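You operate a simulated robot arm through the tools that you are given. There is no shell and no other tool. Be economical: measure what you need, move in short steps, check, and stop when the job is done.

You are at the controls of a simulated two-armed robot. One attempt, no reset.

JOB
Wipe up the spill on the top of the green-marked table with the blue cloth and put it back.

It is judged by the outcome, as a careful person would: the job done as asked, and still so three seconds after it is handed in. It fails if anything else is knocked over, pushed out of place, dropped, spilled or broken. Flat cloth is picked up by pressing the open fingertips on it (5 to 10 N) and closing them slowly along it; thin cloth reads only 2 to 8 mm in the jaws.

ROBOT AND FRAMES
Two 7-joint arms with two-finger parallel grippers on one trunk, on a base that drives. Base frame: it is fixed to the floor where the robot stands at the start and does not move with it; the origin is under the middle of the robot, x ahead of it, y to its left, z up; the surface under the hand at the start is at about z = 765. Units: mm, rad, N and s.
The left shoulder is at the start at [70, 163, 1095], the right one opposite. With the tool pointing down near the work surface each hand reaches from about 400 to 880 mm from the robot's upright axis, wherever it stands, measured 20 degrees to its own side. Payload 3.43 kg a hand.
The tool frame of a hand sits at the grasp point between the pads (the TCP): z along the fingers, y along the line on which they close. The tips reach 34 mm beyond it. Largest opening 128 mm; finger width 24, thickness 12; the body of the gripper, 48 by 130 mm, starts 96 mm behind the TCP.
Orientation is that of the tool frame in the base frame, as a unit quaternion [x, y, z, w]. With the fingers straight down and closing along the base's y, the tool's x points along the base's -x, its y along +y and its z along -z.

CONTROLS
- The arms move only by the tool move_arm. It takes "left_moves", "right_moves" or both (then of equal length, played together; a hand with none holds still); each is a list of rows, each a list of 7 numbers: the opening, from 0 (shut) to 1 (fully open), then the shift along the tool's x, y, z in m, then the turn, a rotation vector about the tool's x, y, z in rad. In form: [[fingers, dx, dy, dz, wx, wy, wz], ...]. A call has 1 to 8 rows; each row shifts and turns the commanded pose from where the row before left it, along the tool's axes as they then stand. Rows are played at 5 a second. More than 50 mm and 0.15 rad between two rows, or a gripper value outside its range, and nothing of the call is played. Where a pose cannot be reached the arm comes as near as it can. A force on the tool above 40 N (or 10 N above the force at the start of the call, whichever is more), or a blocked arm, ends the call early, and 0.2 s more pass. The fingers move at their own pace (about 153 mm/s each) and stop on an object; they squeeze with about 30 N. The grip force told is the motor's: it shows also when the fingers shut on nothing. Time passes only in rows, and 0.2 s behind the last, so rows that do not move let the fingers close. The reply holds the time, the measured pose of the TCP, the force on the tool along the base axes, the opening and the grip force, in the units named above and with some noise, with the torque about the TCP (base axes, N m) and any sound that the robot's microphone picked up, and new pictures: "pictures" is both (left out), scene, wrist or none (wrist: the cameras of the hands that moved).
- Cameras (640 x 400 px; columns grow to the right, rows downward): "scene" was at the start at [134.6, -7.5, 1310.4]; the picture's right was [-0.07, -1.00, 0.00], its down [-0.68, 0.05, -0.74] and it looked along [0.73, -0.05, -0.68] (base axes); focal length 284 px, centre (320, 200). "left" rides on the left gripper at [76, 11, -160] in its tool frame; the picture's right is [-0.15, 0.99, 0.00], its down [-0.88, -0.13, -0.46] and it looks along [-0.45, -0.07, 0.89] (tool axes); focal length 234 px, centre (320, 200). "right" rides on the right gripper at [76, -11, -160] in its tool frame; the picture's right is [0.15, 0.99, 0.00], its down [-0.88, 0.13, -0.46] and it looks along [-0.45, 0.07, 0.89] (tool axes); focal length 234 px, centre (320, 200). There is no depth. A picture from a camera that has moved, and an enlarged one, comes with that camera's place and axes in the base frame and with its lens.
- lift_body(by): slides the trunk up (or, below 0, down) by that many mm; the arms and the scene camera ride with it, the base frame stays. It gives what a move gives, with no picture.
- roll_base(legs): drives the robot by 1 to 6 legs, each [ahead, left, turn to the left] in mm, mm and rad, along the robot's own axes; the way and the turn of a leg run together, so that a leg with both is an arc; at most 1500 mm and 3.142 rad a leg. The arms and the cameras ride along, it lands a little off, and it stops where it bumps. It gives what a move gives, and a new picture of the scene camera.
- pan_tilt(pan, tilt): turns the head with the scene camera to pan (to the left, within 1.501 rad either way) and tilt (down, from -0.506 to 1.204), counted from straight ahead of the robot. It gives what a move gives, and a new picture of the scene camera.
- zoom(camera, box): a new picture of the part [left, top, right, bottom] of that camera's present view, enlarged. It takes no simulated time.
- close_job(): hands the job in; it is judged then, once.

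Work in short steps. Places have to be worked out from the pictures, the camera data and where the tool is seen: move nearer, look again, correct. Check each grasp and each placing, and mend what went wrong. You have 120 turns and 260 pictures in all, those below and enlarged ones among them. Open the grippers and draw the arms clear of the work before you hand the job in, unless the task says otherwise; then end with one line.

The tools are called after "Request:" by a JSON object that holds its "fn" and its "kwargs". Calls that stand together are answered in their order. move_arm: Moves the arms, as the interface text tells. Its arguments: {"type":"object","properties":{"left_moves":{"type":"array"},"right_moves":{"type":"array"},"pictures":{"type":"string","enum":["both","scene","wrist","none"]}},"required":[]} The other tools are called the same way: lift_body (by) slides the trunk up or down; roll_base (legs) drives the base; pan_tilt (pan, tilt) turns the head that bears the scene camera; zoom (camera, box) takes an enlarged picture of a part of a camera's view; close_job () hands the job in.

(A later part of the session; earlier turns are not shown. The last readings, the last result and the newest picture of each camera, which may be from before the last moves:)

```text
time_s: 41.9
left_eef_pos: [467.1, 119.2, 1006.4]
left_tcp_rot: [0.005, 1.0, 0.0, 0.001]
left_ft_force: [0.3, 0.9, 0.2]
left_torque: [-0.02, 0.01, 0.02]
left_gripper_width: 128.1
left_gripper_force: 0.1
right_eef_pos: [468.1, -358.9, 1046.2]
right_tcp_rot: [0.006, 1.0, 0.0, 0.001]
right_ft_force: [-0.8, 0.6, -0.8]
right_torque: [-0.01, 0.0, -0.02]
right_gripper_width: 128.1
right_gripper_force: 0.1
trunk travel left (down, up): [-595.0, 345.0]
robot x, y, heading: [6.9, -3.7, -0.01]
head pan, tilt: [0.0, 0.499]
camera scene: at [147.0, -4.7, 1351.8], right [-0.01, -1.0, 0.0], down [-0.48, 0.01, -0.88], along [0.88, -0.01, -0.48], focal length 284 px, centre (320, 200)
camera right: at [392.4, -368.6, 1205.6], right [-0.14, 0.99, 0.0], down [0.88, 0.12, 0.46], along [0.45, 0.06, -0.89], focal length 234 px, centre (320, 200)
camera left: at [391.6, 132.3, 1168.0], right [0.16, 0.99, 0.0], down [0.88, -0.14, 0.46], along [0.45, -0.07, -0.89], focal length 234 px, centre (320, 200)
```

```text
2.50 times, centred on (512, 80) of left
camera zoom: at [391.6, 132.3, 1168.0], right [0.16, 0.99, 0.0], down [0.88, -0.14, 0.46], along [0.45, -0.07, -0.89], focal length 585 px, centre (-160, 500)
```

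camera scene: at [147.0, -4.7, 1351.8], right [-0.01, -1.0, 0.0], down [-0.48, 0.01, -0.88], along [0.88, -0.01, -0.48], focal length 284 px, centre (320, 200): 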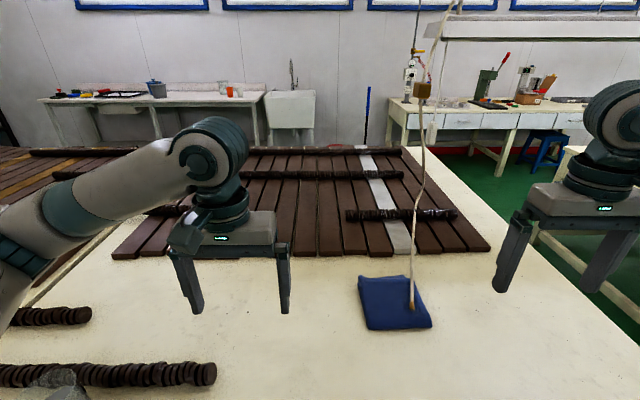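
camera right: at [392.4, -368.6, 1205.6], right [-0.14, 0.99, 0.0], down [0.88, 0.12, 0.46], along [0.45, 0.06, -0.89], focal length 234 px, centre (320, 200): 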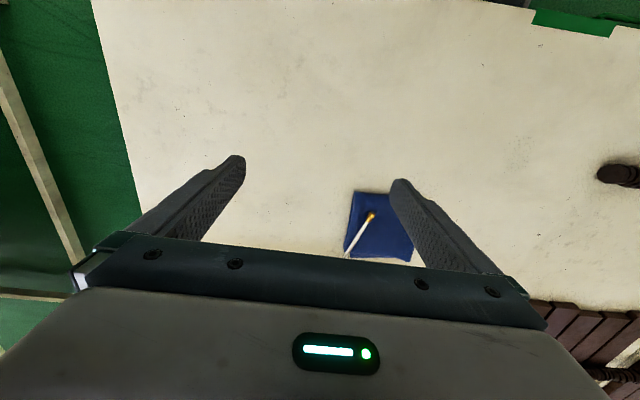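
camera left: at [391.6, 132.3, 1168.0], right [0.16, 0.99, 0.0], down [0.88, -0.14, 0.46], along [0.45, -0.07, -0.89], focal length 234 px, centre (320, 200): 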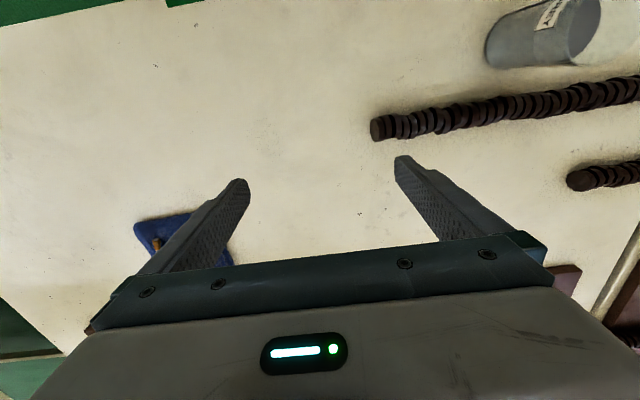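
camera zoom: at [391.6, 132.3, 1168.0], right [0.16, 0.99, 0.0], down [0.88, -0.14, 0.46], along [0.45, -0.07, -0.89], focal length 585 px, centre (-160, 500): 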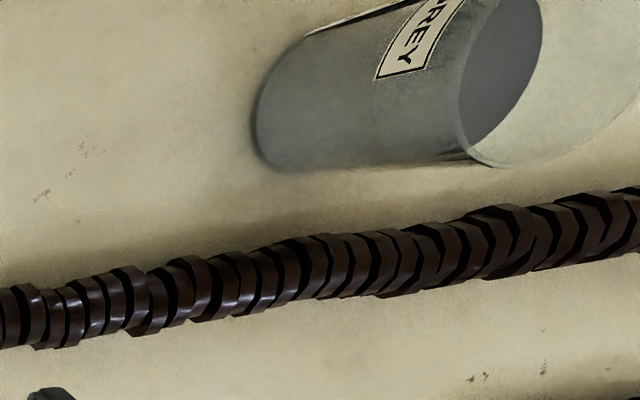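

Found it: a crisp, rounded clear film of about 70 mm at roughly (463, 26), with glints in it. The cloth spans about x 585–750, y −270 to −122, and the cord end hangs about 35 mm above its right side. I'll use the left hand on the cloth's left part and first hover above it.

Request:
{"fn": "move_arm", "kwargs": {"left_moves": [[0.45, -0.0254, -0.0396, 0, 0, 0, 0], [0.45, -0.0254, -0.0396, 0, 0, 0, 0], [0.45, -0.0254, -0.0396, 0, 0, 0, 0], [0.45, -0.0254, -0.0396, 0, 0, 0, 0], [0.45, -0.0254, -0.0396, 0, 0, 0, 0], [0.45, -0.0254, -0.0396, 0, 0, 0, 0], [0.45, -0.0254, -0.0396, 0, 0, 0, 0], [0.45, 0, 0, 0.04, 0, 0, 0]]}}

Request:
{"fn": "pan_tilt", "kwargs": {"pan": -0.2, "tilt": 0.8}}

```text
time_s: 43.7
left_eef_pos: [644.5, -160.6, 965.0]
left_tcp_rot: [0.005, 1.0, -0.001, -0.001]
left_ft_force: [0.0, 0.3, -0.2]
left_torque: [-0.02, 0.03, -0.01]
left_gripper_width: 57.7
left_gripper_force: 0.2
right_eef_pos: [470.2, -357.0, 1046.4]
right_tcp_rot: [0.005, 1.0, 0.001, 0.0]
right_ft_force: [0.0, 0.0, -0.3]
right_torque: [-0.04, 0.04, 0.01]
right_gripper_width: 128.1
right_gripper_force: 0.0
trunk travel left (down, up): [-595.0, 345.0]
robot x, y, heading: [5.7, 1.3, -0.011]
head pan, tilt: [0.0, 0.499]
camera scene: at [148.9, -3.0, 1351.7], right [-0.01, -1.0, 0.0], down [-0.48, 0.0, -0.88], along [0.88, -0.01, -0.48], focal length 284 px, centre (320, 200)
camera left: at [569.7, -147.5, 1126.3], right [0.16, 0.99, 0.0], down [0.88, -0.14, 0.46], along [0.45, -0.07, -0.89], focal length 234 px, centre (320, 200)
```

scene: 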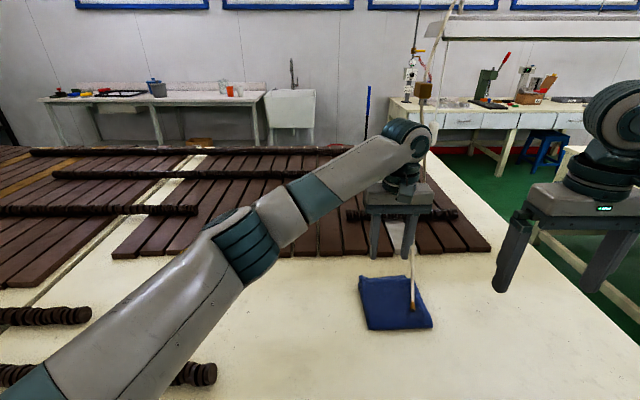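
left: 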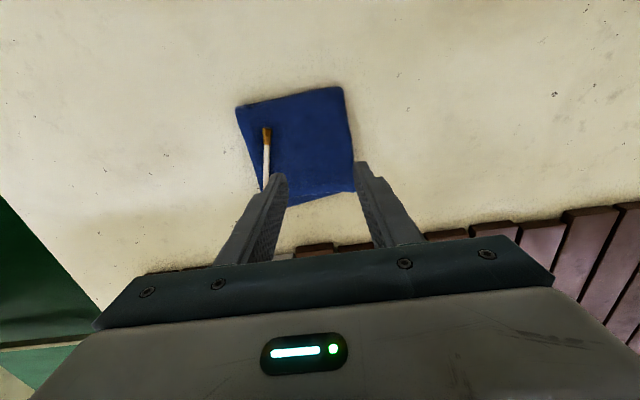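

```text
time_s: 44.5
left_eef_pos: [642.7, -162.1, 966.6]
left_tcp_rot: [0.006, 1.0, 0.0, 0.001]
left_ft_force: [0.1, -0.5, 0.3]
left_torque: [0.03, 0.01, -0.01]
left_gripper_width: 57.7
left_gripper_force: 0.0
right_eef_pos: [469.3, -357.8, 1046.0]
right_tcp_rot: [0.005, 1.0, 0.0, 0.001]
right_ft_force: [0.5, -1.2, -0.6]
right_torque: [-0.02, 0.02, 0.0]
right_gripper_width: 127.9
right_gripper_force: 0.1
trunk travel left (down, up): [-595.0, 345.0]
robot x, y, heading: [6.3, -1.5, -0.012]
head pan, tilt: [-0.201, 0.799]
camera scene: at [135.1, -20.7, 1325.9], right [-0.21, -0.98, 0.0], down [-0.7, 0.15, -0.7], along [0.68, -0.15, -0.72], focal length 284 px, centre (320, 200)
```

scene: 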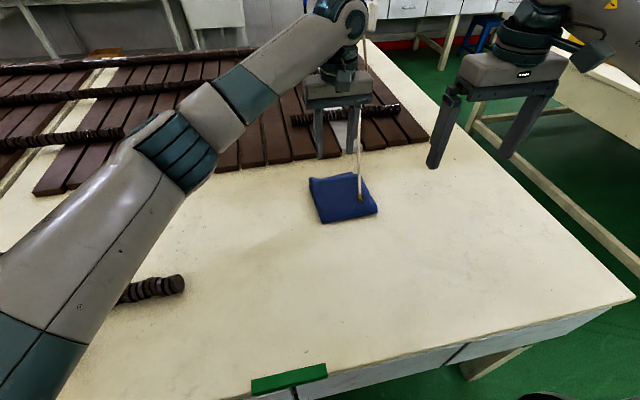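

Cloth measured at x 583–741, y −274 to −114. I descend over (645, −160) to just above it.

Request:
{"fn": "move_arm", "kwargs": {"left_moves": [[0.45, 0, 0, 0.045, 0, 0, 0], [0.45, 0, 0, 0.045, 0, 0, 0], [0.45, 0, 0, 0.04, 0, 0, 0], [0.45, 0, 0, 0, 0, 0, 0]]}}

```text
time_s: 45.5
left_eef_pos: [644.2, -161.7, 837.2]
left_tcp_rot: [0.005, 1.0, 0.0, 0.001]
left_ft_force: [-0.4, -1.0, 0.0]
left_torque: [0.01, -0.02, 0.02]
left_gripper_width: 57.8
left_gripper_force: 0.1
right_eef_pos: [468.5, -357.5, 1046.5]
right_tcp_rot: [0.005, 1.0, 0.0, 0.002]
right_ft_force: [-0.1, 0.5, 0.0]
right_torque: [0.0, -0.02, 0.0]
right_gripper_width: 127.8
right_gripper_force: 0.1
trunk travel left (down, up): [-595.0, 345.0]
robot x, y, heading: [2.4, -1.8, -0.01]
head pan, tilt: [-0.201, 0.799]
camera scene: at [134.8, -20.4, 1325.9], right [-0.21, -0.98, 0.0], down [-0.7, 0.15, -0.7], along [0.68, -0.15, -0.72], focal length 284 px, centre (320, 200)
camera left: at [569.1, -148.1, 998.3], right [0.16, 0.99, 0.0], down [0.88, -0.14, 0.46], along [0.45, -0.07, -0.89], focal length 234 px, centre (320, 200)
```

scene: 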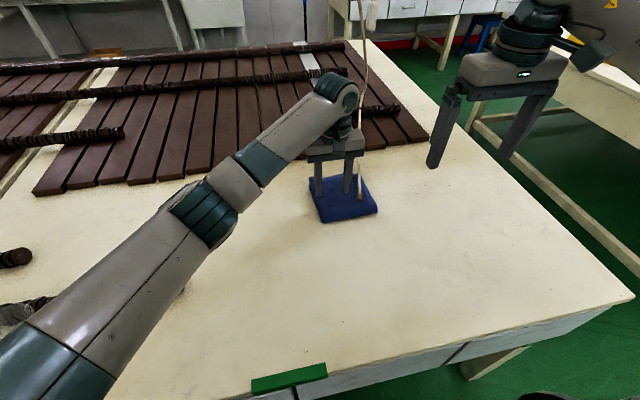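
left: 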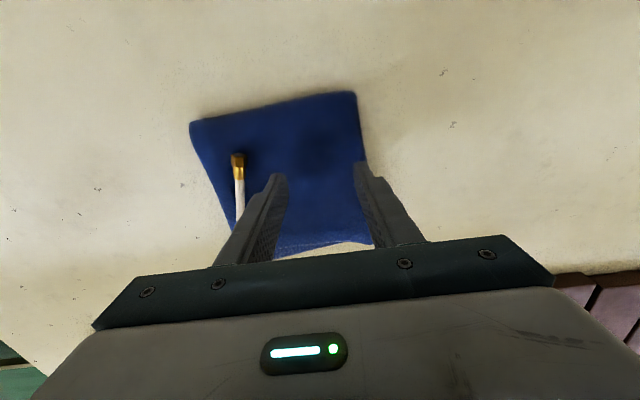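

Fingers are about 30 mm above the cloth. Before lowering more I check the left elbow's clearance to the beaker.

Request:
{"fn": "pan_tilt", "kwargs": {"pan": 0.7, "tilt": 0.8}}

```text
time_s: 46.7
left_eef_pos: [644.5, -161.4, 837.2]
left_tcp_rot: [0.004, 1.0, 0.001, 0.001]
left_ft_force: [0.4, 0.5, 0.3]
left_torque: [0.01, -0.02, 0.0]
left_gripper_width: 57.6
left_gripper_force: 0.0
right_eef_pos: [469.2, -357.8, 1044.8]
right_tcp_rot: [0.006, 1.0, 0.0, 0.001]
right_ft_force: [-0.2, -0.2, 0.9]
right_torque: [0.0, -0.02, -0.01]
right_gripper_width: 128.0
right_gripper_force: 0.0
trunk travel left (down, up): [-595.0, 345.0]
robot x, y, heading: [0.3, 0.2, -0.011]
head pan, tilt: [0.7, 0.799]
camera scene: at [118.6, 47.6, 1325.8], right [0.64, -0.77, 0.0], down [-0.55, -0.46, -0.7], along [0.54, 0.44, -0.72], focal length 284 px, centre (320, 200)
```

scene: 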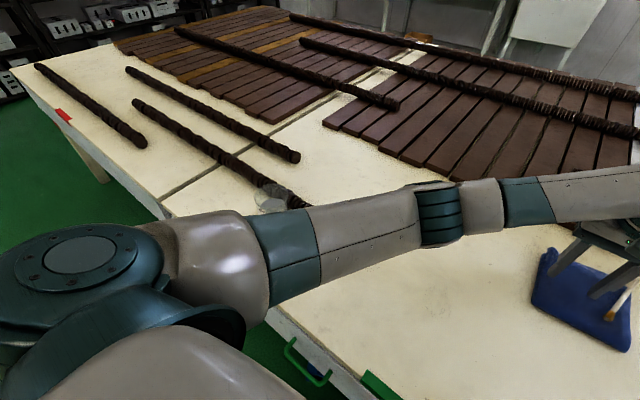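

The left elbow would swing toward the beaker when working near the spill, so the right arm is the safer choice. I raise and park the left hand, and keep the right still for now.

Request:
{"fn": "move_arm", "kwargs": {"left_moves": [[0.45, 0, 0, -0.05, 0, 0, 0], [0.45, 0, 0, -0.05, 0, 0, 0], [0.45, 0, 0, -0.05, 0, 0, 0], [0.45, 0, 0.045, 0, 0, 0, 0], [0.45, 0, 0.045, 0, 0, 0, 0], [0.45, 0, 0.045, 0, 0, 0, 0], [0.45, 0, 0.045, 0, 0, 0, 0], [0.45, 0, 0.045, 0, 0, 0, 0]], "pictures": "none"}}

Request:
{"fn": "move_arm", "kwargs": {"left_moves": [[0.45, -0.02, 0.045, -0.01, 0, 0, 0], [0.45, -0.02, 0.045, -0.01, 0, 0, 0], [0.45, -0.02, 0.045, 0, 0, 0, 0], [0.45, 0, 0.0, 0, 0, 0, 0], [0.45, 0, 0.0, 0, 0, 0, 0]], "right_moves": [[0.45, -0.037, 0.0395, 0, 0, 0, 0], [0.45, -0.0345, 0.0395, 0, 0, 0, 0], [0.45, -0.0345, 0.0395, 0, 0, 0, 0], [0.45, -0.0345, 0.0395, 0, 0, 0, 0], [0.45, -0.0345, 0.0395, 0, 0, 0, 0]], "pictures": "wrist"}}

Request:
{"fn": "pan_tilt", "kwargs": {"pan": -0.1, "tilt": 0.8}}

```text
time_s: 48.5
left_eef_pos: [645.4, 65.2, 988.4]
left_tcp_rot: [0.005, 1.0, 0.0, 0.002]
left_ft_force: [-0.2, 0.0, -0.4]
left_torque: [0.02, 0.0, -0.01]
left_gripper_width: 57.7
left_gripper_force: 0.0
right_eef_pos: [469.3, -355.7, 1046.6]
right_tcp_rot: [0.006, 1.0, -0.001, 0.0]
right_ft_force: [0.8, -0.7, 0.5]
right_torque: [-0.02, -0.02, 0.02]
right_gripper_width: 127.8
right_gripper_force: 0.0
trunk travel left (down, up): [-595.0, 345.0]
robot x, y, heading: [6.3, 1.9, -0.013]
head pan, tilt: [0.7, 0.799]
```

```text
refused: row 1 steps farther than a row can; nothing moved
```

```text
time_s: 49.7
left_eef_pos: [646.0, 63.0, 987.7]
left_tcp_rot: [0.005, 1.0, 0.0, 0.001]
left_ft_force: [0.1, 0.4, 1.1]
left_torque: [0.02, -0.02, 0.02]
left_gripper_width: 57.7
left_gripper_force: 0.1
right_eef_pos: [468.7, -356.9, 1045.8]
right_tcp_rot: [0.005, 1.0, 0.0, 0.0]
right_ft_force: [0.9, 0.2, 0.2]
right_torque: [-0.01, 0.01, 0.0]
right_gripper_width: 128.1
right_gripper_force: 0.1
trunk travel left (down, up): [-595.0, 345.0]
robot x, y, heading: [9.0, -4.3, -0.011]
head pan, tilt: [-0.099, 0.799]
camera scene: at [136.5, -12.4, 1325.8], right [-0.11, -0.99, 0.0], down [-0.71, 0.08, -0.7], along [0.69, -0.08, -0.72], focal length 284 px, centre (320, 200)
```

scene: 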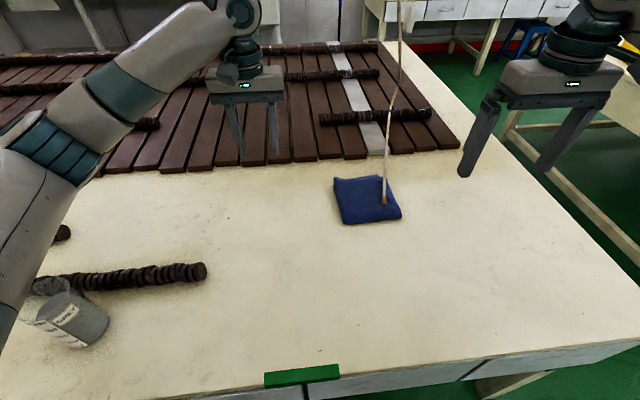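

One row was too long; I redo it with smaller steps, parking the left hand higher and farther left.

Request:
{"fn": "move_arm", "kwargs": {"left_moves": [[0.45, 0, 0.035, -0.015, 0, 0, 0], [0.45, 0, 0.035, -0.015, 0, 0, 0], [0.45, 0, 0.035, -0.015, 0, 0, 0], [0.45, 0, 0.035, -0.015, 0, 0, 0], [0.45, 0, 0.03, -0.015, 0, 0, 0], [0.45, 0, 0.03, -0.015, 0, 0, 0], [0.45, 0, 0, 0, 0, 0, 0], [0.45, 0, 0, 0, 0, 0, 0]], "right_moves": [[0.45, -0.029, 0.0332, 0, 0, 0, 0], [0.45, -0.029, 0.0332, 0, 0, 0, 0], [0.45, -0.029, 0.0332, 0, 0, 0, 0], [0.45, -0.029, 0.0332, 0, 0, 0, 0], [0.45, -0.029, 0.0332, 0, 0, 0, 0], [0.45, -0.029, 0.0332, 0, 0, 0, 0], [0.45, 0, 0, 0.045, 0, 0, 0], [0.45, 0, 0, 0.045, 0, 0, 0]]}}

```text
time_s: 51.5
left_eef_pos: [647.1, 263.2, 1075.4]
left_tcp_rot: [0.005, 1.0, -0.001, 0.001]
left_ft_force: [0.9, 0.4, 1.3]
left_torque: [-0.02, 0.02, 0.02]
left_gripper_width: 57.7
left_gripper_force: 0.0
right_eef_pos: [644.5, -160.2, 956.6]
right_tcp_rot: [0.006, 1.0, 0.0, 0.0]
right_ft_force: [-0.3, 1.3, -0.1]
right_torque: [-0.05, 0.01, 0.0]
right_gripper_width: 57.5
right_gripper_force: 0.1
trunk travel left (down, up): [-595.0, 345.0]
robot x, y, heading: [4.8, 2.2, -0.008]
head pan, tilt: [-0.099, 0.799]
camera scene: at [137.1, -11.9, 1325.9], right [-0.11, -0.99, 0.0], down [-0.71, 0.08, -0.7], along [0.69, -0.08, -0.72], focal length 284 px, centre (320, 200)
camera right: at [568.7, -170.8, 1114.9], right [-0.14, 0.99, 0.0], down [0.88, 0.12, 0.46], along [0.45, 0.06, -0.89], focal length 234 px, centre (320, 200)
camera left: at [571.2, 277.3, 1237.5], right [0.16, 0.99, 0.0], down [0.88, -0.14, 0.46], along [0.45, -0.07, -0.89], focal length 234 px, centre (320, 200)
```

scene: 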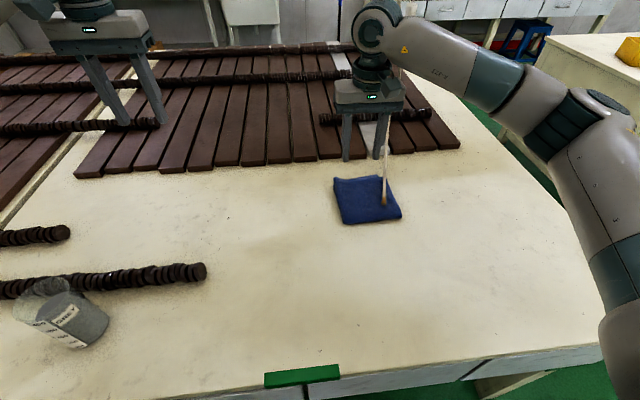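
right: 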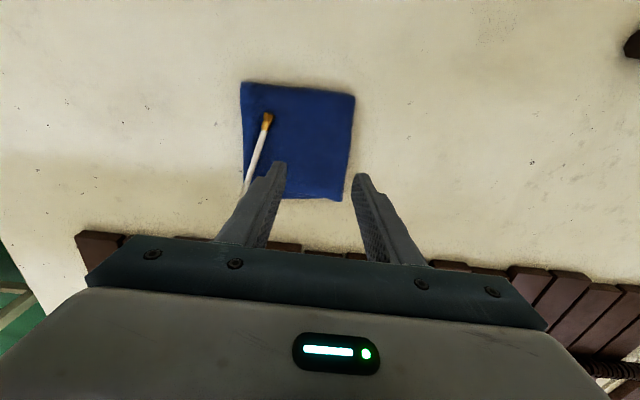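
left: 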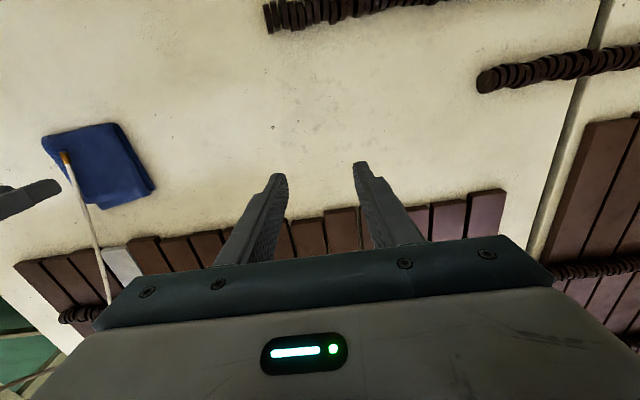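

The right hand sits over the cloth as planned. I lower it, then press in small steps.

Request:
{"fn": "move_arm", "kwargs": {"right_moves": [[0.45, -0.003, 0, 0.045, 0, 0, 0], [0.45, 0, 0, 0.045, 0, 0, 0], [0.45, 0, 0, 0.04, 0, 0, 0], [0.45, 0, 0, 0, 0, 0, 0]], "pictures": "wrist"}}

Request:
{"fn": "move_arm", "kwargs": {"right_moves": [[0.45, 0, 0, 0.008, 0, 0, 0], [0.45, 0, 0, 0.005, 0, 0, 0], [0.45, 0, 0, 0, 0, 0, 0]], "pictures": "none"}}

```text
time_s: 52.5
left_eef_pos: [645.6, 264.2, 1076.9]
left_tcp_rot: [0.006, 1.0, -0.001, 0.001]
left_ft_force: [0.1, 0.5, -0.8]
left_torque: [0.01, -0.02, 0.01]
left_gripper_width: 57.5
left_gripper_force: 0.1
right_eef_pos: [649.2, -160.8, 826.9]
right_tcp_rot: [0.005, 1.0, 0.001, 0.0]
right_ft_force: [-1.0, 0.2, -0.3]
right_torque: [0.0, 0.02, -0.02]
right_gripper_width: 57.5
right_gripper_force: 0.0
trunk travel left (down, up): [-595.0, 345.0]
robot x, y, heading: [8.0, -0.7, -0.01]
head pan, tilt: [-0.099, 0.799]
camera right: at [573.2, -171.4, 987.0], right [-0.14, 0.99, 0.0], down [0.88, 0.12, 0.46], along [0.45, 0.06, -0.89], focal length 234 px, centre (320, 200)
```

right: 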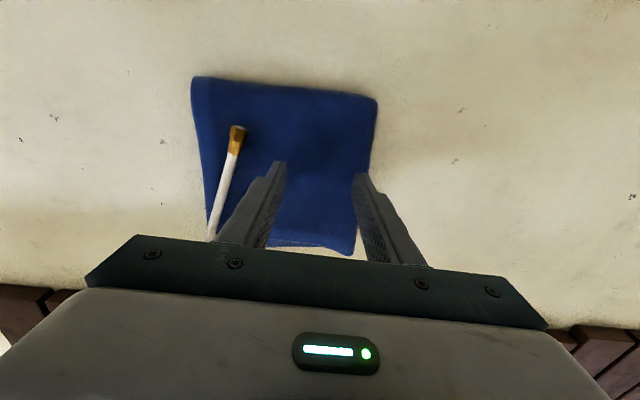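

```text
time_s: 53.3
left_eef_pos: [645.9, 265.3, 1076.6]
left_tcp_rot: [0.004, 1.0, -0.001, 0.0]
left_ft_force: [0.5, -0.1, 0.0]
left_torque: [0.03, 0.0, -0.03]
left_gripper_width: 57.6
left_gripper_force: 0.1
right_eef_pos: [649.0, -161.7, 815.5]
right_tcp_rot: [0.006, 1.0, 0.0, 0.002]
right_ft_force: [0.0, 0.3, 2.1]
right_torque: [0.03, 0.05, -0.01]
right_gripper_width: 57.3
right_gripper_force: 0.0
trunk travel left (down, up): [-595.0, 345.0]
robot x, y, heading: [2.3, -3.8, -0.008]
head pan, tilt: [-0.099, 0.799]
```

First contact (2 N) at tip height about 781. I press a little more to get 5–10 N.

Request:
{"fn": "move_arm", "kwargs": {"right_moves": [[0.45, 0, 0, 0.002, 0, 0, 0], [0.45, 0, 0, 0.001, 0, 0, 0]], "pictures": "none"}}

```text
time_s: 53.9
left_eef_pos: [644.5, 264.2, 1076.2]
left_tcp_rot: [0.005, 1.0, -0.002, 0.001]
left_ft_force: [0.6, -0.3, 0.3]
left_torque: [0.01, 0.02, 0.02]
left_gripper_width: 57.4
left_gripper_force: 0.1
right_eef_pos: [650.6, -160.9, 812.2]
right_tcp_rot: [0.005, 1.0, 0.0, 0.002]
right_ft_force: [0.4, 1.0, 5.5]
right_torque: [-0.04, -0.05, -0.02]
right_gripper_width: 57.1
right_gripper_force: 0.0
trunk travel left (down, up): [-595.0, 345.0]
robot x, y, heading: [2.3, -0.4, -0.014]
head pan, tilt: [-0.099, 0.799]
```

Force is 5.5 N. I press 1 mm more and close slowly along the cloth.

Request:
{"fn": "move_arm", "kwargs": {"right_moves": [[0.42, 0, 0, 0.001, 0, 0, 0], [0.36, 0, 0, 0, 0, 0, 0], [0.3, 0, 0, 0, 0, 0, 0], [0.24, 0, 0, 0, 0, 0, 0], [0.18, 0, 0, 0, 0, 0, 0], [0.12, 0, 0, 0, 0, 0, 0], [0.06, 0, 0, 0, 0, 0, 0], [0.0, 0, 0, 0, 0, 0, 0]], "pictures": "wrist"}}

```text
time_s: 55.7
left_eef_pos: [645.2, 263.0, 1076.3]
left_tcp_rot: [0.005, 1.0, -0.001, 0.0]
left_ft_force: [-0.8, 0.2, -0.1]
left_torque: [-0.05, -0.02, -0.02]
left_gripper_width: 57.5
left_gripper_force: 0.1
right_eef_pos: [647.8, -162.5, 811.3]
right_tcp_rot: [0.006, 1.0, 0.0, 0.001]
right_ft_force: [0.8, -0.4, 8.9]
right_torque: [0.03, 0.0, 0.02]
right_gripper_width: 12.6
right_gripper_force: 30.4
trunk travel left (down, up): [-595.0, 345.0]
robot x, y, heading: [3.1, -3.2, -0.011]
head pan, tilt: [-0.099, 0.799]
camera right: at [572.1, -172.4, 970.3], right [-0.14, 0.99, 0.0], down [0.88, 0.12, 0.46], along [0.45, 0.06, -0.89], focal length 234 px, centre (320, 200)
```

right: 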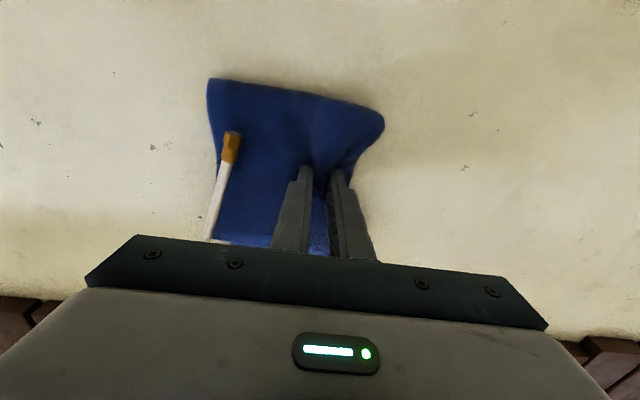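

Cloth is gripped (12.6 mm, 30 N). I lift just 8 mm and slide it out from under the cord end, left and toward me.

Request:
{"fn": "move_arm", "kwargs": {"right_moves": [[0, 0, 0, -0.004, 0, 0, 0], [0, 0, 0, -0.004, 0, 0, 0], [0, 0, 0.02, 0, 0, 0, 0], [0, 0, 0.03, 0, 0, 0, 0], [0, 0, 0.03, 0, 0, 0, 0], [0, 0, 0.03, 0, 0, 0, 0]]}}

```text
time_s: 57.1
left_eef_pos: [647.3, 265.2, 1075.7]
left_tcp_rot: [0.005, 1.0, 0.0, 0.001]
left_ft_force: [-0.1, 0.8, -0.9]
left_torque: [-0.03, 0.01, 0.0]
left_gripper_width: 57.7
left_gripper_force: 0.0
right_eef_pos: [649.3, -51.5, 819.5]
right_tcp_rot: [0.006, 1.0, 0.0, 0.001]
right_ft_force: [0.1, -0.7, -0.1]
right_torque: [0.05, -0.03, 0.01]
right_gripper_width: 12.0
right_gripper_force: 30.1
trunk travel left (down, up): [-595.0, 345.0]
robot x, y, heading: [7.2, 0.9, -0.011]
head pan, tilt: [-0.099, 0.799]
camera scene: at [136.6, -11.0, 1325.8], right [-0.11, -0.99, 0.0], down [-0.71, 0.08, -0.7], along [0.69, -0.08, -0.72], focal length 284 px, centre (320, 200)
camera right: at [572.5, -61.7, 979.0], right [-0.13, 0.99, 0.0], down [0.88, 0.12, 0.46], along [0.45, 0.06, -0.89], focal length 234 px, centre (320, 200)
```

scene: 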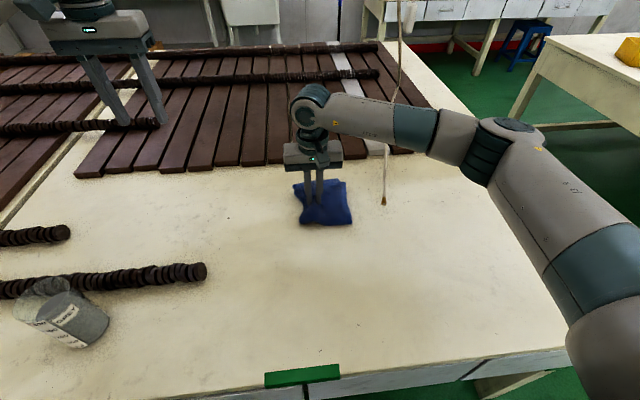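
right: 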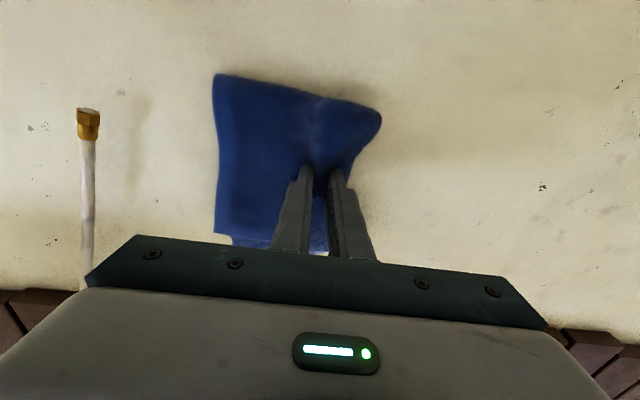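

The cloth is held and clear of the cord. I lift it and carry it over the spill at (463, 26).

Request:
{"fn": "move_arm", "kwargs": {"right_moves": [[0, 0, 0, -0.04, 0, 0, 0], [0, 0.02, 0, -0.04, 0, 0, 0], [0, 0.041, 0.019, 0, 0, 0, 0], [0, 0.041, 0.019, 0, 0, 0, 0], [0, 0.041, 0.019, 0, 0, 0, 0], [0, 0.041, 0.019, 0, 0, 0, 0], [0, 0, 0, 0.02, 0, 0, 0], [0, 0, 0, 0.0, 0, 0, 0]]}}

```text
time_s: 58.9
left_eef_pos: [644.9, 264.4, 1076.4]
left_tcp_rot: [0.005, 1.0, -0.001, 0.001]
left_ft_force: [-0.4, 0.2, -0.1]
left_torque: [0.0, 0.01, -0.02]
left_gripper_width: 57.7
left_gripper_force: 0.1
right_eef_pos: [464.8, 26.1, 879.4]
right_tcp_rot: [0.006, 1.0, 0.0, 0.0]
right_ft_force: [-0.3, 0.0, -0.6]
right_torque: [0.02, -0.04, 0.03]
right_gripper_width: 12.2
right_gripper_force: 30.2
trunk travel left (down, up): [-595.0, 345.0]
robot x, y, heading: [3.5, 1.0, -0.011]
head pan, tilt: [-0.099, 0.799]
camera scene: at [136.0, -11.8, 1325.9], right [-0.11, -0.99, 0.0], down [-0.71, 0.08, -0.7], along [0.69, -0.08, -0.72], focal length 284 px, centre (320, 200)
camera right: at [389.6, 16.1, 1038.9], right [-0.14, 0.99, 0.0], down [0.88, 0.12, 0.46], along [0.45, 0.06, -0.89], focal length 234 px, centre (320, 200)
```

scene: 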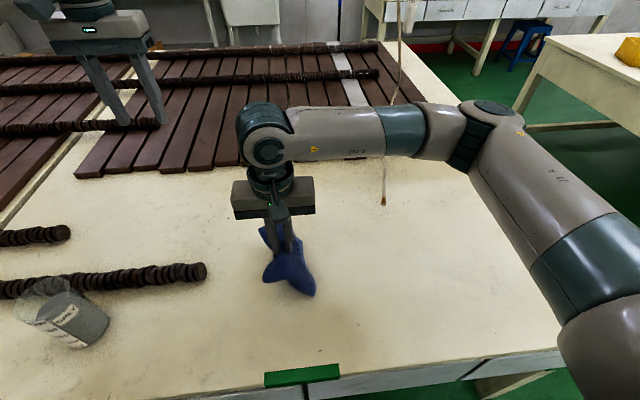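
right: 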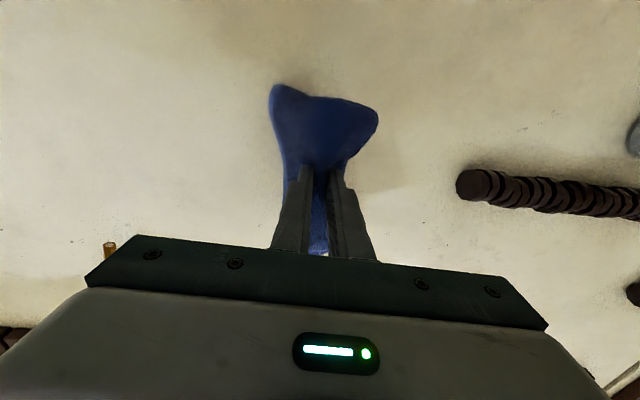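

The cloth hangs over the spill; the coil end is safely at y≈209. I lower until it presses.

Request:
{"fn": "move_arm", "kwargs": {"right_moves": [[0, 0, 0, 0.03, 0, 0, 0], [0, 0, 0, 0.02, 0, 0, 0], [0, 0, 0, 0.01, 0, 0, 0], [0, 0, 0, 0.004, 0, 0, 0]], "pictures": "none"}}

```text
time_s: 59.9
left_eef_pos: [644.5, 262.9, 1079.0]
left_tcp_rot: [0.005, 1.0, 0.0, 0.001]
left_ft_force: [-0.1, 0.8, 0.1]
left_torque: [-0.01, 0.0, -0.02]
left_gripper_width: 57.6
left_gripper_force: 0.1
right_eef_pos: [465.9, 28.1, 818.1]
right_tcp_rot: [0.005, 1.0, 0.002, 0.005]
right_ft_force: [5.2, 0.5, 38.7]
right_torque: [0.07, -0.32, 0.05]
right_gripper_width: 11.9
right_gripper_force: 29.7
trunk travel left (down, up): [-595.0, 345.0]
robot x, y, heading: [6.0, 1.2, -0.008]
head pan, tilt: [-0.099, 0.799]
```

That presses too hard (39 N); I back off a few millimetres.

Request:
{"fn": "move_arm", "kwargs": {"right_moves": [[0, 0, 0, -0.003, 0, 0, 0], [0, 0, 0, 0, 0, 0, 0]]}}

```text
time_s: 60.5
left_eef_pos: [643.4, 264.3, 1077.0]
left_tcp_rot: [0.006, 1.0, 0.0, 0.002]
left_ft_force: [-0.1, -0.1, -0.5]
left_torque: [0.03, 0.03, 0.0]
left_gripper_width: 57.4
left_gripper_force: 0.0
right_eef_pos: [465.6, 26.9, 818.5]
right_tcp_rot: [0.006, 1.0, 0.001, 0.003]
right_ft_force: [7.7, 1.2, 34.4]
right_torque: [0.08, -0.39, 0.03]
right_gripper_width: 12.2
right_gripper_force: 30.1
trunk travel left (down, up): [-595.0, 345.0]
robot x, y, heading: [7.9, -0.9, -0.013]
head pan, tilt: [-0.099, 0.799]
camera scene: at [134.6, -12.3, 1326.1], right [-0.11, -0.99, 0.0], down [-0.71, 0.08, -0.7], along [0.69, -0.08, -0.72], focal length 284 px, centre (320, 200)
camera right: at [389.0, 16.0, 978.3], right [-0.14, 0.99, 0.0], down [0.88, 0.12, 0.46], along [0.45, 0.06, -0.89], focal length 234 px, centre (320, 200)
```

scene: 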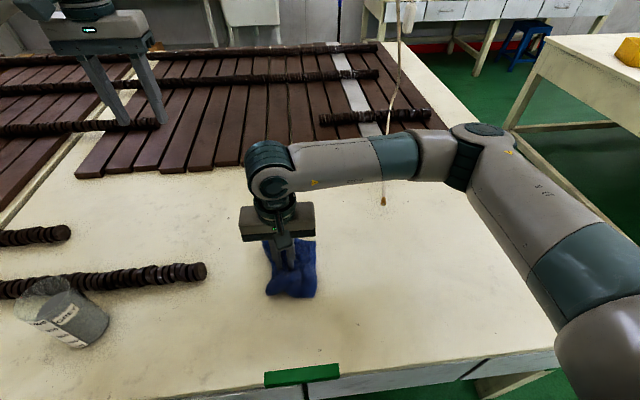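
right: 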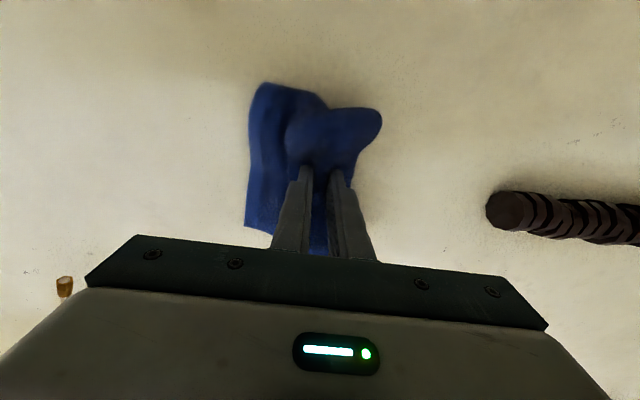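

Still 34 N on the bunched cloth; I raise a bit more before stroking.

Request:
{"fn": "move_arm", "kwargs": {"right_moves": [[0, 0, 0, -0.004, 0, 0, 0], [0, 0, 0, -0.002, 0, 0, 0]], "pictures": "none"}}

```text
time_s: 61.1
left_eef_pos: [645.8, 263.8, 1075.8]
left_tcp_rot: [0.004, 1.0, -0.001, 0.001]
left_ft_force: [-0.2, 0.6, 1.0]
left_torque: [0.0, 0.0, 0.01]
left_gripper_width: 57.7
left_gripper_force: 0.1
right_eef_pos: [464.1, 26.2, 823.1]
right_tcp_rot: [0.005, 1.0, 0.0, -0.001]
right_ft_force: [3.8, 2.7, 11.4]
right_torque: [0.15, -0.19, 0.02]
right_gripper_width: 12.3
right_gripper_force: 29.9
trunk travel left (down, up): [-595.0, 345.0]
robot x, y, heading: [5.7, 1.5, -0.01]
head pan, tilt: [-0.099, 0.799]
```

11 N is a good wiping pressure. I stroke across the spill in y, at three x positions.

Request:
{"fn": "move_arm", "kwargs": {"right_moves": [[0, 0, 0.025, 0, 0, 0, 0], [0, 0, 0.025, 0, 0, 0, 0], [0, 0, -0.025, 0, 0, 0, 0], [0, 0, -0.025, 0, 0, 0, 0], [0, 0, -0.025, 0, 0, 0, 0], [0, 0, -0.025, 0, 0, 0, 0], [0, 0.02, 0.0, 0, 0, 0, 0], [0, 0.01, 0.025, 0, 0, 0, 0]], "pictures": "wrist"}}

Request:
{"fn": "move_arm", "kwargs": {"right_moves": [[0, 0, 0.025, 0, 0, 0, 0], [0, 0, 0.025, 0, 0, 0, 0], [0, 0, 0.025, 0, 0, 0, 0], [0, -0.03, 0, 0, 0, 0, 0], [0, -0.03, 0, 0, 0, 0, 0], [0, 0, -0.03, 0, 0, 0, 0], [0, 0, -0.03, 0, 0, 0, 0], [0, 0, -0.03, 0, 0, 0, 0]], "pictures": "wrist"}}

```text
time_s: 62.9
left_eef_pos: [647.1, 263.3, 1075.6]
left_tcp_rot: [0.006, 1.0, -0.001, 0.001]
left_ft_force: [0.5, 0.0, -0.6]
left_torque: [-0.02, 0.03, 0.01]
left_gripper_width: 57.5
left_gripper_force: 0.1
right_eef_pos: [436.3, 2.8, 824.2]
right_tcp_rot: [0.006, 1.0, 0.0, 0.001]
right_ft_force: [0.3, 0.1, 0.0]
right_torque: [0.0, -0.02, -0.01]
right_gripper_width: 12.2
right_gripper_force: 30.2
trunk travel left (down, up): [-595.0, 345.0]
robot x, y, heading: [1.2, -4.9, -0.014]
head pan, tilt: [-0.099, 0.799]
camera right: at [360.0, -8.1, 983.3], right [-0.13, 0.99, 0.0], down [0.88, 0.12, 0.46], along [0.45, 0.06, -0.89], focal length 234 px, centre (320, 200)
```

right: 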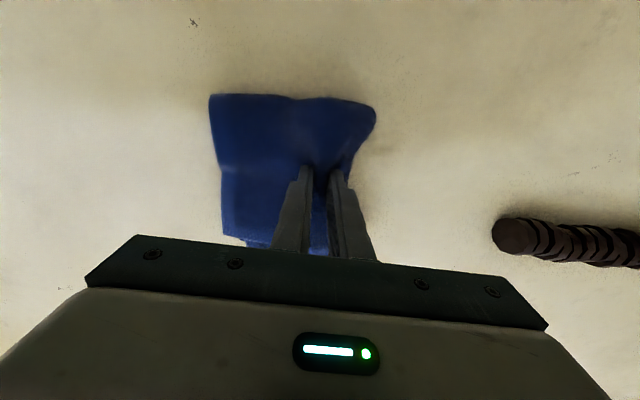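

```text
time_s: 64.7
left_eef_pos: [645.6, 262.5, 1076.0]
left_tcp_rot: [0.004, 1.0, 0.0, 0.0]
left_ft_force: [0.5, -0.3, -0.9]
left_torque: [0.03, 0.0, 0.0]
left_gripper_width: 57.6
left_gripper_force: 0.0
right_eef_pos: [495.3, -15.8, 825.0]
right_tcp_rot: [0.006, 1.0, 0.002, 0.001]
right_ft_force: [0.3, 0.0, 0.0]
right_torque: [0.08, -0.01, -0.01]
right_gripper_width: 12.1
right_gripper_force: 30.2
trunk travel left (down, up): [-595.0, 345.0]
robot x, y, heading: [5.8, -3.4, -0.016]
head pan, tilt: [-0.099, 0.799]
camera right: at [419.5, -26.0, 984.9], right [-0.14, 0.99, 0.0], down [0.88, 0.12, 0.46], along [0.45, 0.06, -0.89], focal length 234 px, centre (320, 200)
```

right: 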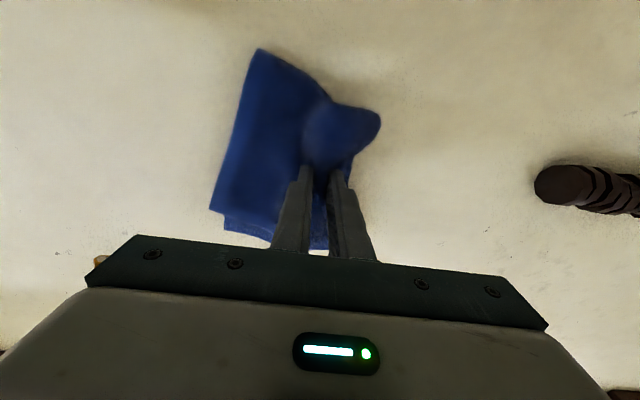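

The cloth flattened and pressure fell to zero, so I lower to about 812 for contact and see the force.

Request:
{"fn": "move_arm", "kwargs": {"right_moves": [[0, 0, 0.01, 0.006, 0, 0, 0], [0, 0, 0.01, 0.004, 0, 0, 0], [0, 0, 0.01, 0.002, 0, 0, 0]], "pictures": "none"}}

```text
time_s: 65.5
left_eef_pos: [644.9, 264.1, 1077.3]
left_tcp_rot: [0.005, 1.0, -0.001, 0.002]
left_ft_force: [0.1, 0.6, 0.3]
left_torque: [-0.02, 0.03, -0.02]
left_gripper_width: 57.5
left_gripper_force: 0.0
right_eef_pos: [495.5, 16.8, 813.1]
right_tcp_rot: [0.005, 1.0, 0.0, 0.001]
right_ft_force: [0.3, -2.0, 6.3]
right_torque: [-0.03, 0.0, 0.0]
right_gripper_width: 12.4
right_gripper_force: 30.4
trunk travel left (down, up): [-595.0, 345.0]
robot x, y, heading: [2.5, -0.0, -0.013]
head pan, tilt: [-0.099, 0.799]
```

6 N contact. I press 1.5 mm more and wipe in overlapping lanes.

Request:
{"fn": "move_arm", "kwargs": {"right_moves": [[0, 0, 0.03, 0.0015, 0, 0, 0], [0, 0, 0.03, 0, 0, 0, 0], [0, 0.02, 0, 0, 0, 0, 0], [0, 0, -0.035, 0, 0, 0, 0], [0, 0, -0.035, 0, 0, 0, 0], [0, 0, -0.035, 0, 0, 0, 0], [0, 0.02, 0, 0, 0, 0, 0], [0, 0, 0.035, 0, 0, 0, 0]], "pictures": "none"}}

Request:
{"fn": "move_arm", "kwargs": {"right_moves": [[0, 0, 0.035, 0, 0, 0, 0], [0, 0, 0.035, 0, 0, 0, 0], [0, 0.02, 0, 0, 0, 0, 0], [0, 0, -0.035, 0, 0, 0, 0], [0, 0, -0.035, 0, 0, 0, 0], [0, 0, -0.035, 0, 0, 0, 0], [0, 0.015, 0, 0, 0, 0, 0], [0, 0, 0.035, 0, 0, 0, 0]], "pictures": "wrist"}}

Request:
{"fn": "move_arm", "kwargs": {"right_moves": [[0, 0, 0.035, 0, 0, 0, 0], [0, 0, 0.035, 0, 0, 0, 0], [0, -0.025, -0.02, 0, 0, 0, 0], [0, -0.03, 0, 0, 0, 0, 0], [0, -0.03, 0, 0, 0, 0, 0], [0, 0, -0.03, 0, 0, 0, 0], [0, 0.04, 0, 0, 0, 0, 0], [0, 0.04, 0, 0, 0, 0, 0]], "pictures": "wrist"}}

```text
time_s: 67.3
left_eef_pos: [644.5, 264.3, 1076.3]
left_tcp_rot: [0.006, 1.0, 0.0, 0.001]
left_ft_force: [-0.3, -0.3, -1.6]
left_torque: [-0.05, -0.01, -0.01]
left_gripper_width: 57.7
left_gripper_force: 0.1
right_eef_pos: [456.8, 6.5, 809.9]
right_tcp_rot: [0.005, 1.0, 0.0, 0.0]
right_ft_force: [-1.9, -5.9, 21.7]
right_torque: [-0.15, 0.13, 0.0]
right_gripper_width: 12.0
right_gripper_force: 30.5
trunk travel left (down, up): [-595.0, 345.0]
robot x, y, heading: [6.7, -0.2, -0.016]
head pan, tilt: [-0.099, 0.799]
```

```text
time_s: 69.1
left_eef_pos: [646.5, 264.4, 1076.9]
left_tcp_rot: [0.006, 1.0, -0.001, 0.003]
left_ft_force: [1.3, 0.8, -0.7]
left_torque: [-0.03, 0.01, -0.01]
left_gripper_width: 57.6
left_gripper_force: 0.1
right_eef_pos: [418.5, 6.3, 810.0]
right_tcp_rot: [0.005, 1.0, -0.001, 0.001]
right_ft_force: [-1.7, -6.4, 28.8]
right_torque: [-0.23, 0.14, 0.0]
right_gripper_width: 12.1
right_gripper_force: 30.4
trunk travel left (down, up): [-595.0, 345.0]
robot x, y, heading: [3.3, -4.1, -0.012]
head pan, tilt: [-0.099, 0.799]
camera right: at [343.6, -5.0, 969.1], right [-0.14, 0.99, 0.0], down [0.88, 0.12, 0.46], along [0.45, 0.06, -0.89], focal length 234 px, centre (320, 200)
```

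right: 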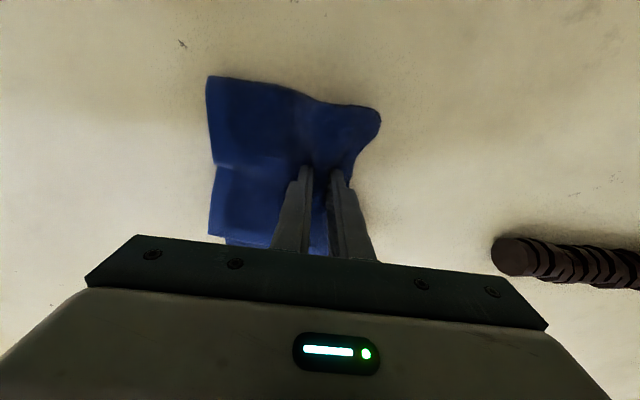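

```text
time_s: 70.9
left_eef_pos: [645.3, 263.6, 1076.8]
left_tcp_rot: [0.005, 1.0, 0.0, 0.001]
left_ft_force: [0.6, 0.1, -0.1]
left_torque: [0.0, -0.02, 0.01]
left_gripper_width: 57.5
left_gripper_force: 0.0
right_eef_pos: [429.0, 25.5, 810.7]
right_tcp_rot: [0.006, 1.0, -0.001, 0.0]
right_ft_force: [3.0, 2.0, 11.9]
right_torque: [0.11, -0.06, 0.02]
right_gripper_width: 12.0
right_gripper_force: 30.3
trunk travel left (down, up): [-595.0, 345.0]
robot x, y, heading: [1.6, -3.0, -0.012]
head pan, tilt: [-0.099, 0.799]
camera right: at [351.8, 15.9, 970.5], right [-0.13, 0.99, 0.0], down [0.88, 0.12, 0.46], along [0.45, 0.06, -0.89], focal length 234 px, centre (320, 200)
```

right: 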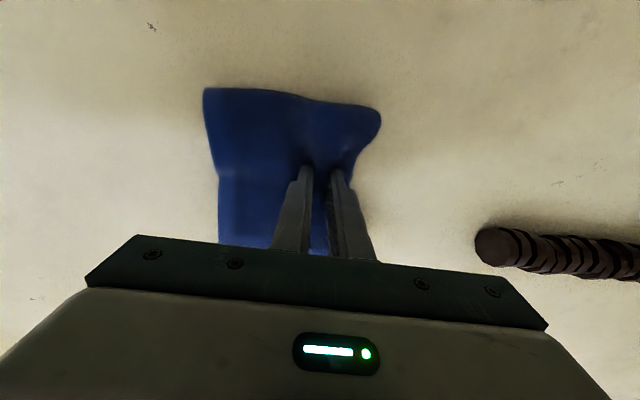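

Wiped with 10–25 N over the whole area. I lift and carry the cloth off to inspect.

Request:
{"fn": "move_arm", "kwargs": {"right_moves": [[0, 0, 0, -0.04, 0, 0, 0], [0, 0, 0, -0.04, 0, 0, 0], [0, -0.044, -0.016, 0, 0, 0, 0], [0, -0.044, -0.016, 0, 0, 0, 0], [0, -0.044, -0.016, 0, 0, 0, 0], [0, -0.044, -0.016, 0, 0, 0, 0], [0, -0.044, -0.016, 0, 0, 0, 0], [0, 0, 0, 0, 0, 0, 0]]}}

Request:
{"fn": "zoom", "kwargs": {"camera": "scene", "box": [210, 200, 370, 300]}}

Request:
{"fn": "zoom", "kwargs": {"camera": "left", "box": [60, 0, 260, 125]}}

```text
time_s: 72.7
left_eef_pos: [645.4, 262.8, 1076.0]
left_tcp_rot: [0.006, 1.0, -0.001, 0.001]
left_ft_force: [-0.5, 0.0, -0.4]
left_torque: [0.0, -0.01, 0.01]
left_gripper_width: 57.7
left_gripper_force: 0.1
right_eef_pos: [647.6, -57.2, 891.2]
right_tcp_rot: [0.005, 1.0, -0.001, 0.0]
right_ft_force: [0.4, -0.6, -0.2]
right_torque: [0.08, 0.01, 0.02]
right_gripper_width: 12.1
right_gripper_force: 29.9
trunk travel left (down, up): [-595.0, 345.0]
robot x, y, heading: [6.3, -1.9, -0.006]
head pan, tilt: [-0.099, 0.799]
camera scene: at [136.2, -12.1, 1325.9], right [-0.11, -0.99, 0.0], down [-0.71, 0.08, -0.7], along [0.69, -0.08, -0.72], focal length 284 px, centre (320, 200)
camera right: at [571.2, -67.7, 1050.4], right [-0.14, 0.99, 0.0], down [0.88, 0.12, 0.46], along [0.45, 0.06, -0.89], focal length 234 px, centre (320, 200)
```

scene: 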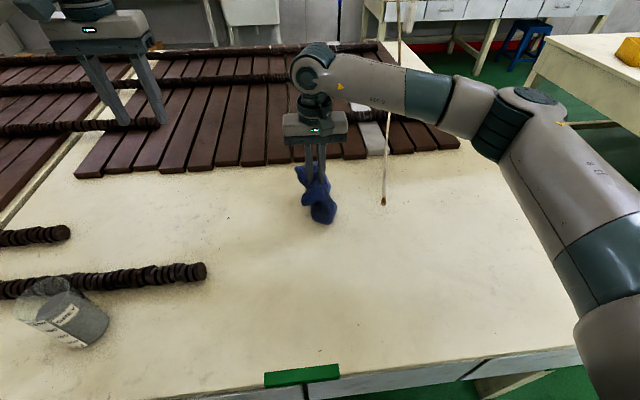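
right: 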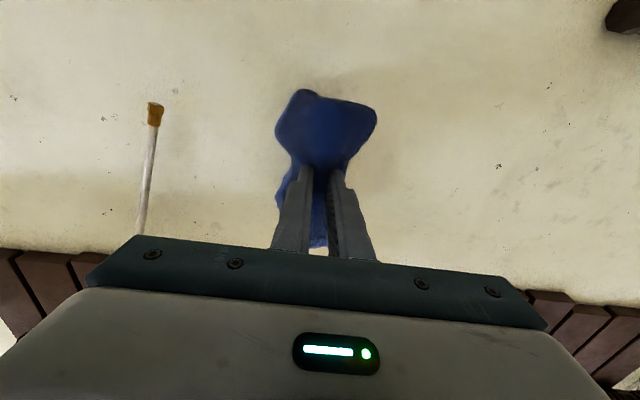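

```text
4.00 times, centred on (290, 250) of scene
camera zoom: at [136.2, -12.1, 1325.9], right [-0.11, -0.99, 0.0], down [-0.71, 0.08, -0.7], along [0.69, -0.08, -0.72], focal length 1137 px, centre (440, 0)
```

zoom: 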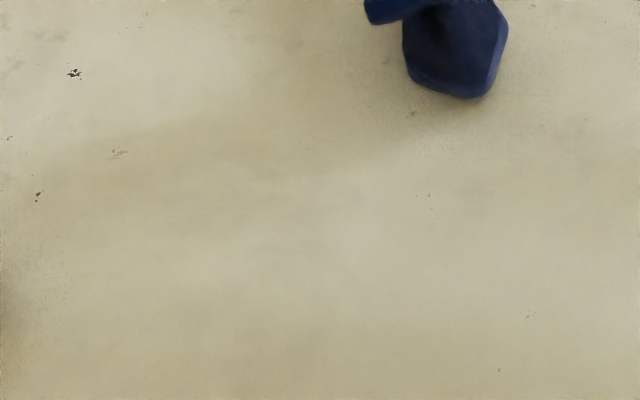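

```text
3.20 times, centred on (160, 62) of left
camera zoom: at [570.4, 276.9, 1237.9], right [0.16, 0.99, 0.0], down [0.88, -0.14, 0.46], along [0.45, -0.07, -0.89], focal length 749 px, centre (832, 640)
```

zoom: 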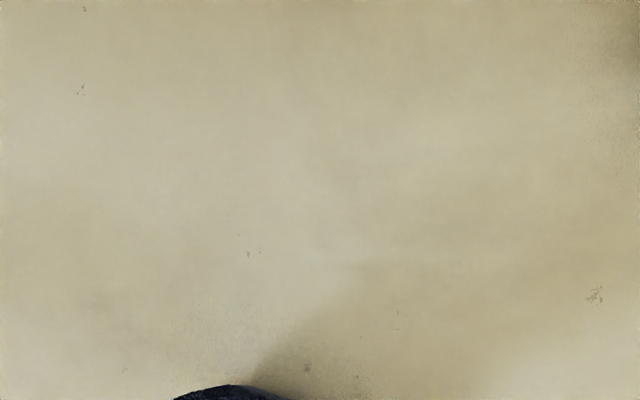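

The spill looks gone. Now I put the cloth back: I lower it while dragging left so it lies out flat to the right, then will slide it back under the cord end.

Request:
{"fn": "move_arm", "kwargs": {"right_moves": [[0, 0, 0, 0.03, 0, 0, 0], [0, 0, 0.01, 0.015, 0, 0, 0], [0, 0, 0.02, 0.012, 0, 0, 0], [0, 0, 0.02, 0.01, 0, 0, 0], [0, 0, 0.02, 0.006, 0, 0, 0], [0, 0, 0.02, 0.002, 0, 0, 0], [0, 0, 0.02, 0, 0, 0, 0]]}}

```text
time_s: 74.3
left_eef_pos: [646.1, 263.4, 1075.6]
left_tcp_rot: [0.005, 1.0, -0.001, 0.001]
left_ft_force: [-0.2, 0.4, -0.4]
left_torque: [-0.02, 0.01, 0.0]
left_gripper_width: 57.6
left_gripper_force: 0.0
right_eef_pos: [646.5, 55.5, 815.4]
right_tcp_rot: [0.006, 1.0, -0.001, 0.001]
right_ft_force: [-0.1, -1.5, 3.1]
right_torque: [-0.02, 0.0, 0.01]
right_gripper_width: 12.2
right_gripper_force: 30.0
trunk travel left (down, up): [-595.0, 345.0]
robot x, y, heading: [5.3, -1.4, -0.011]
head pan, tilt: [-0.099, 0.799]
camera scene: at [136.2, -11.6, 1325.9], right [-0.11, -0.99, 0.0], down [-0.71, 0.08, -0.7], along [0.69, -0.08, -0.72], focal length 284 px, centre (320, 200)
camera right: at [570.1, 44.1, 974.6], right [-0.14, 0.99, 0.0], down [0.88, 0.12, 0.46], along [0.45, 0.06, -0.89], focal length 234 px, centre (320, 200)
```

scene: 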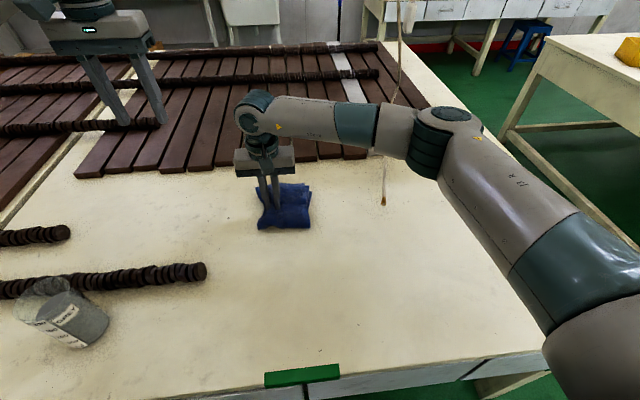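
right: 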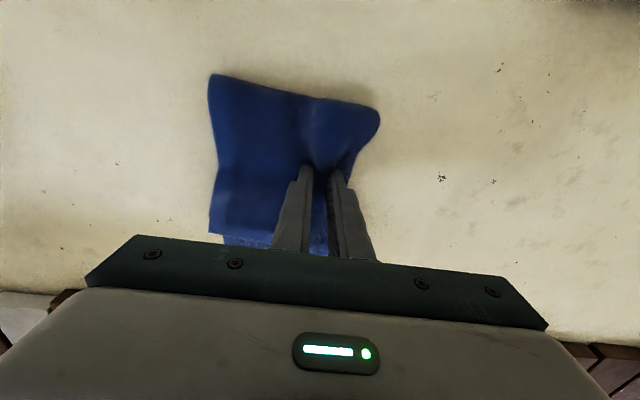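

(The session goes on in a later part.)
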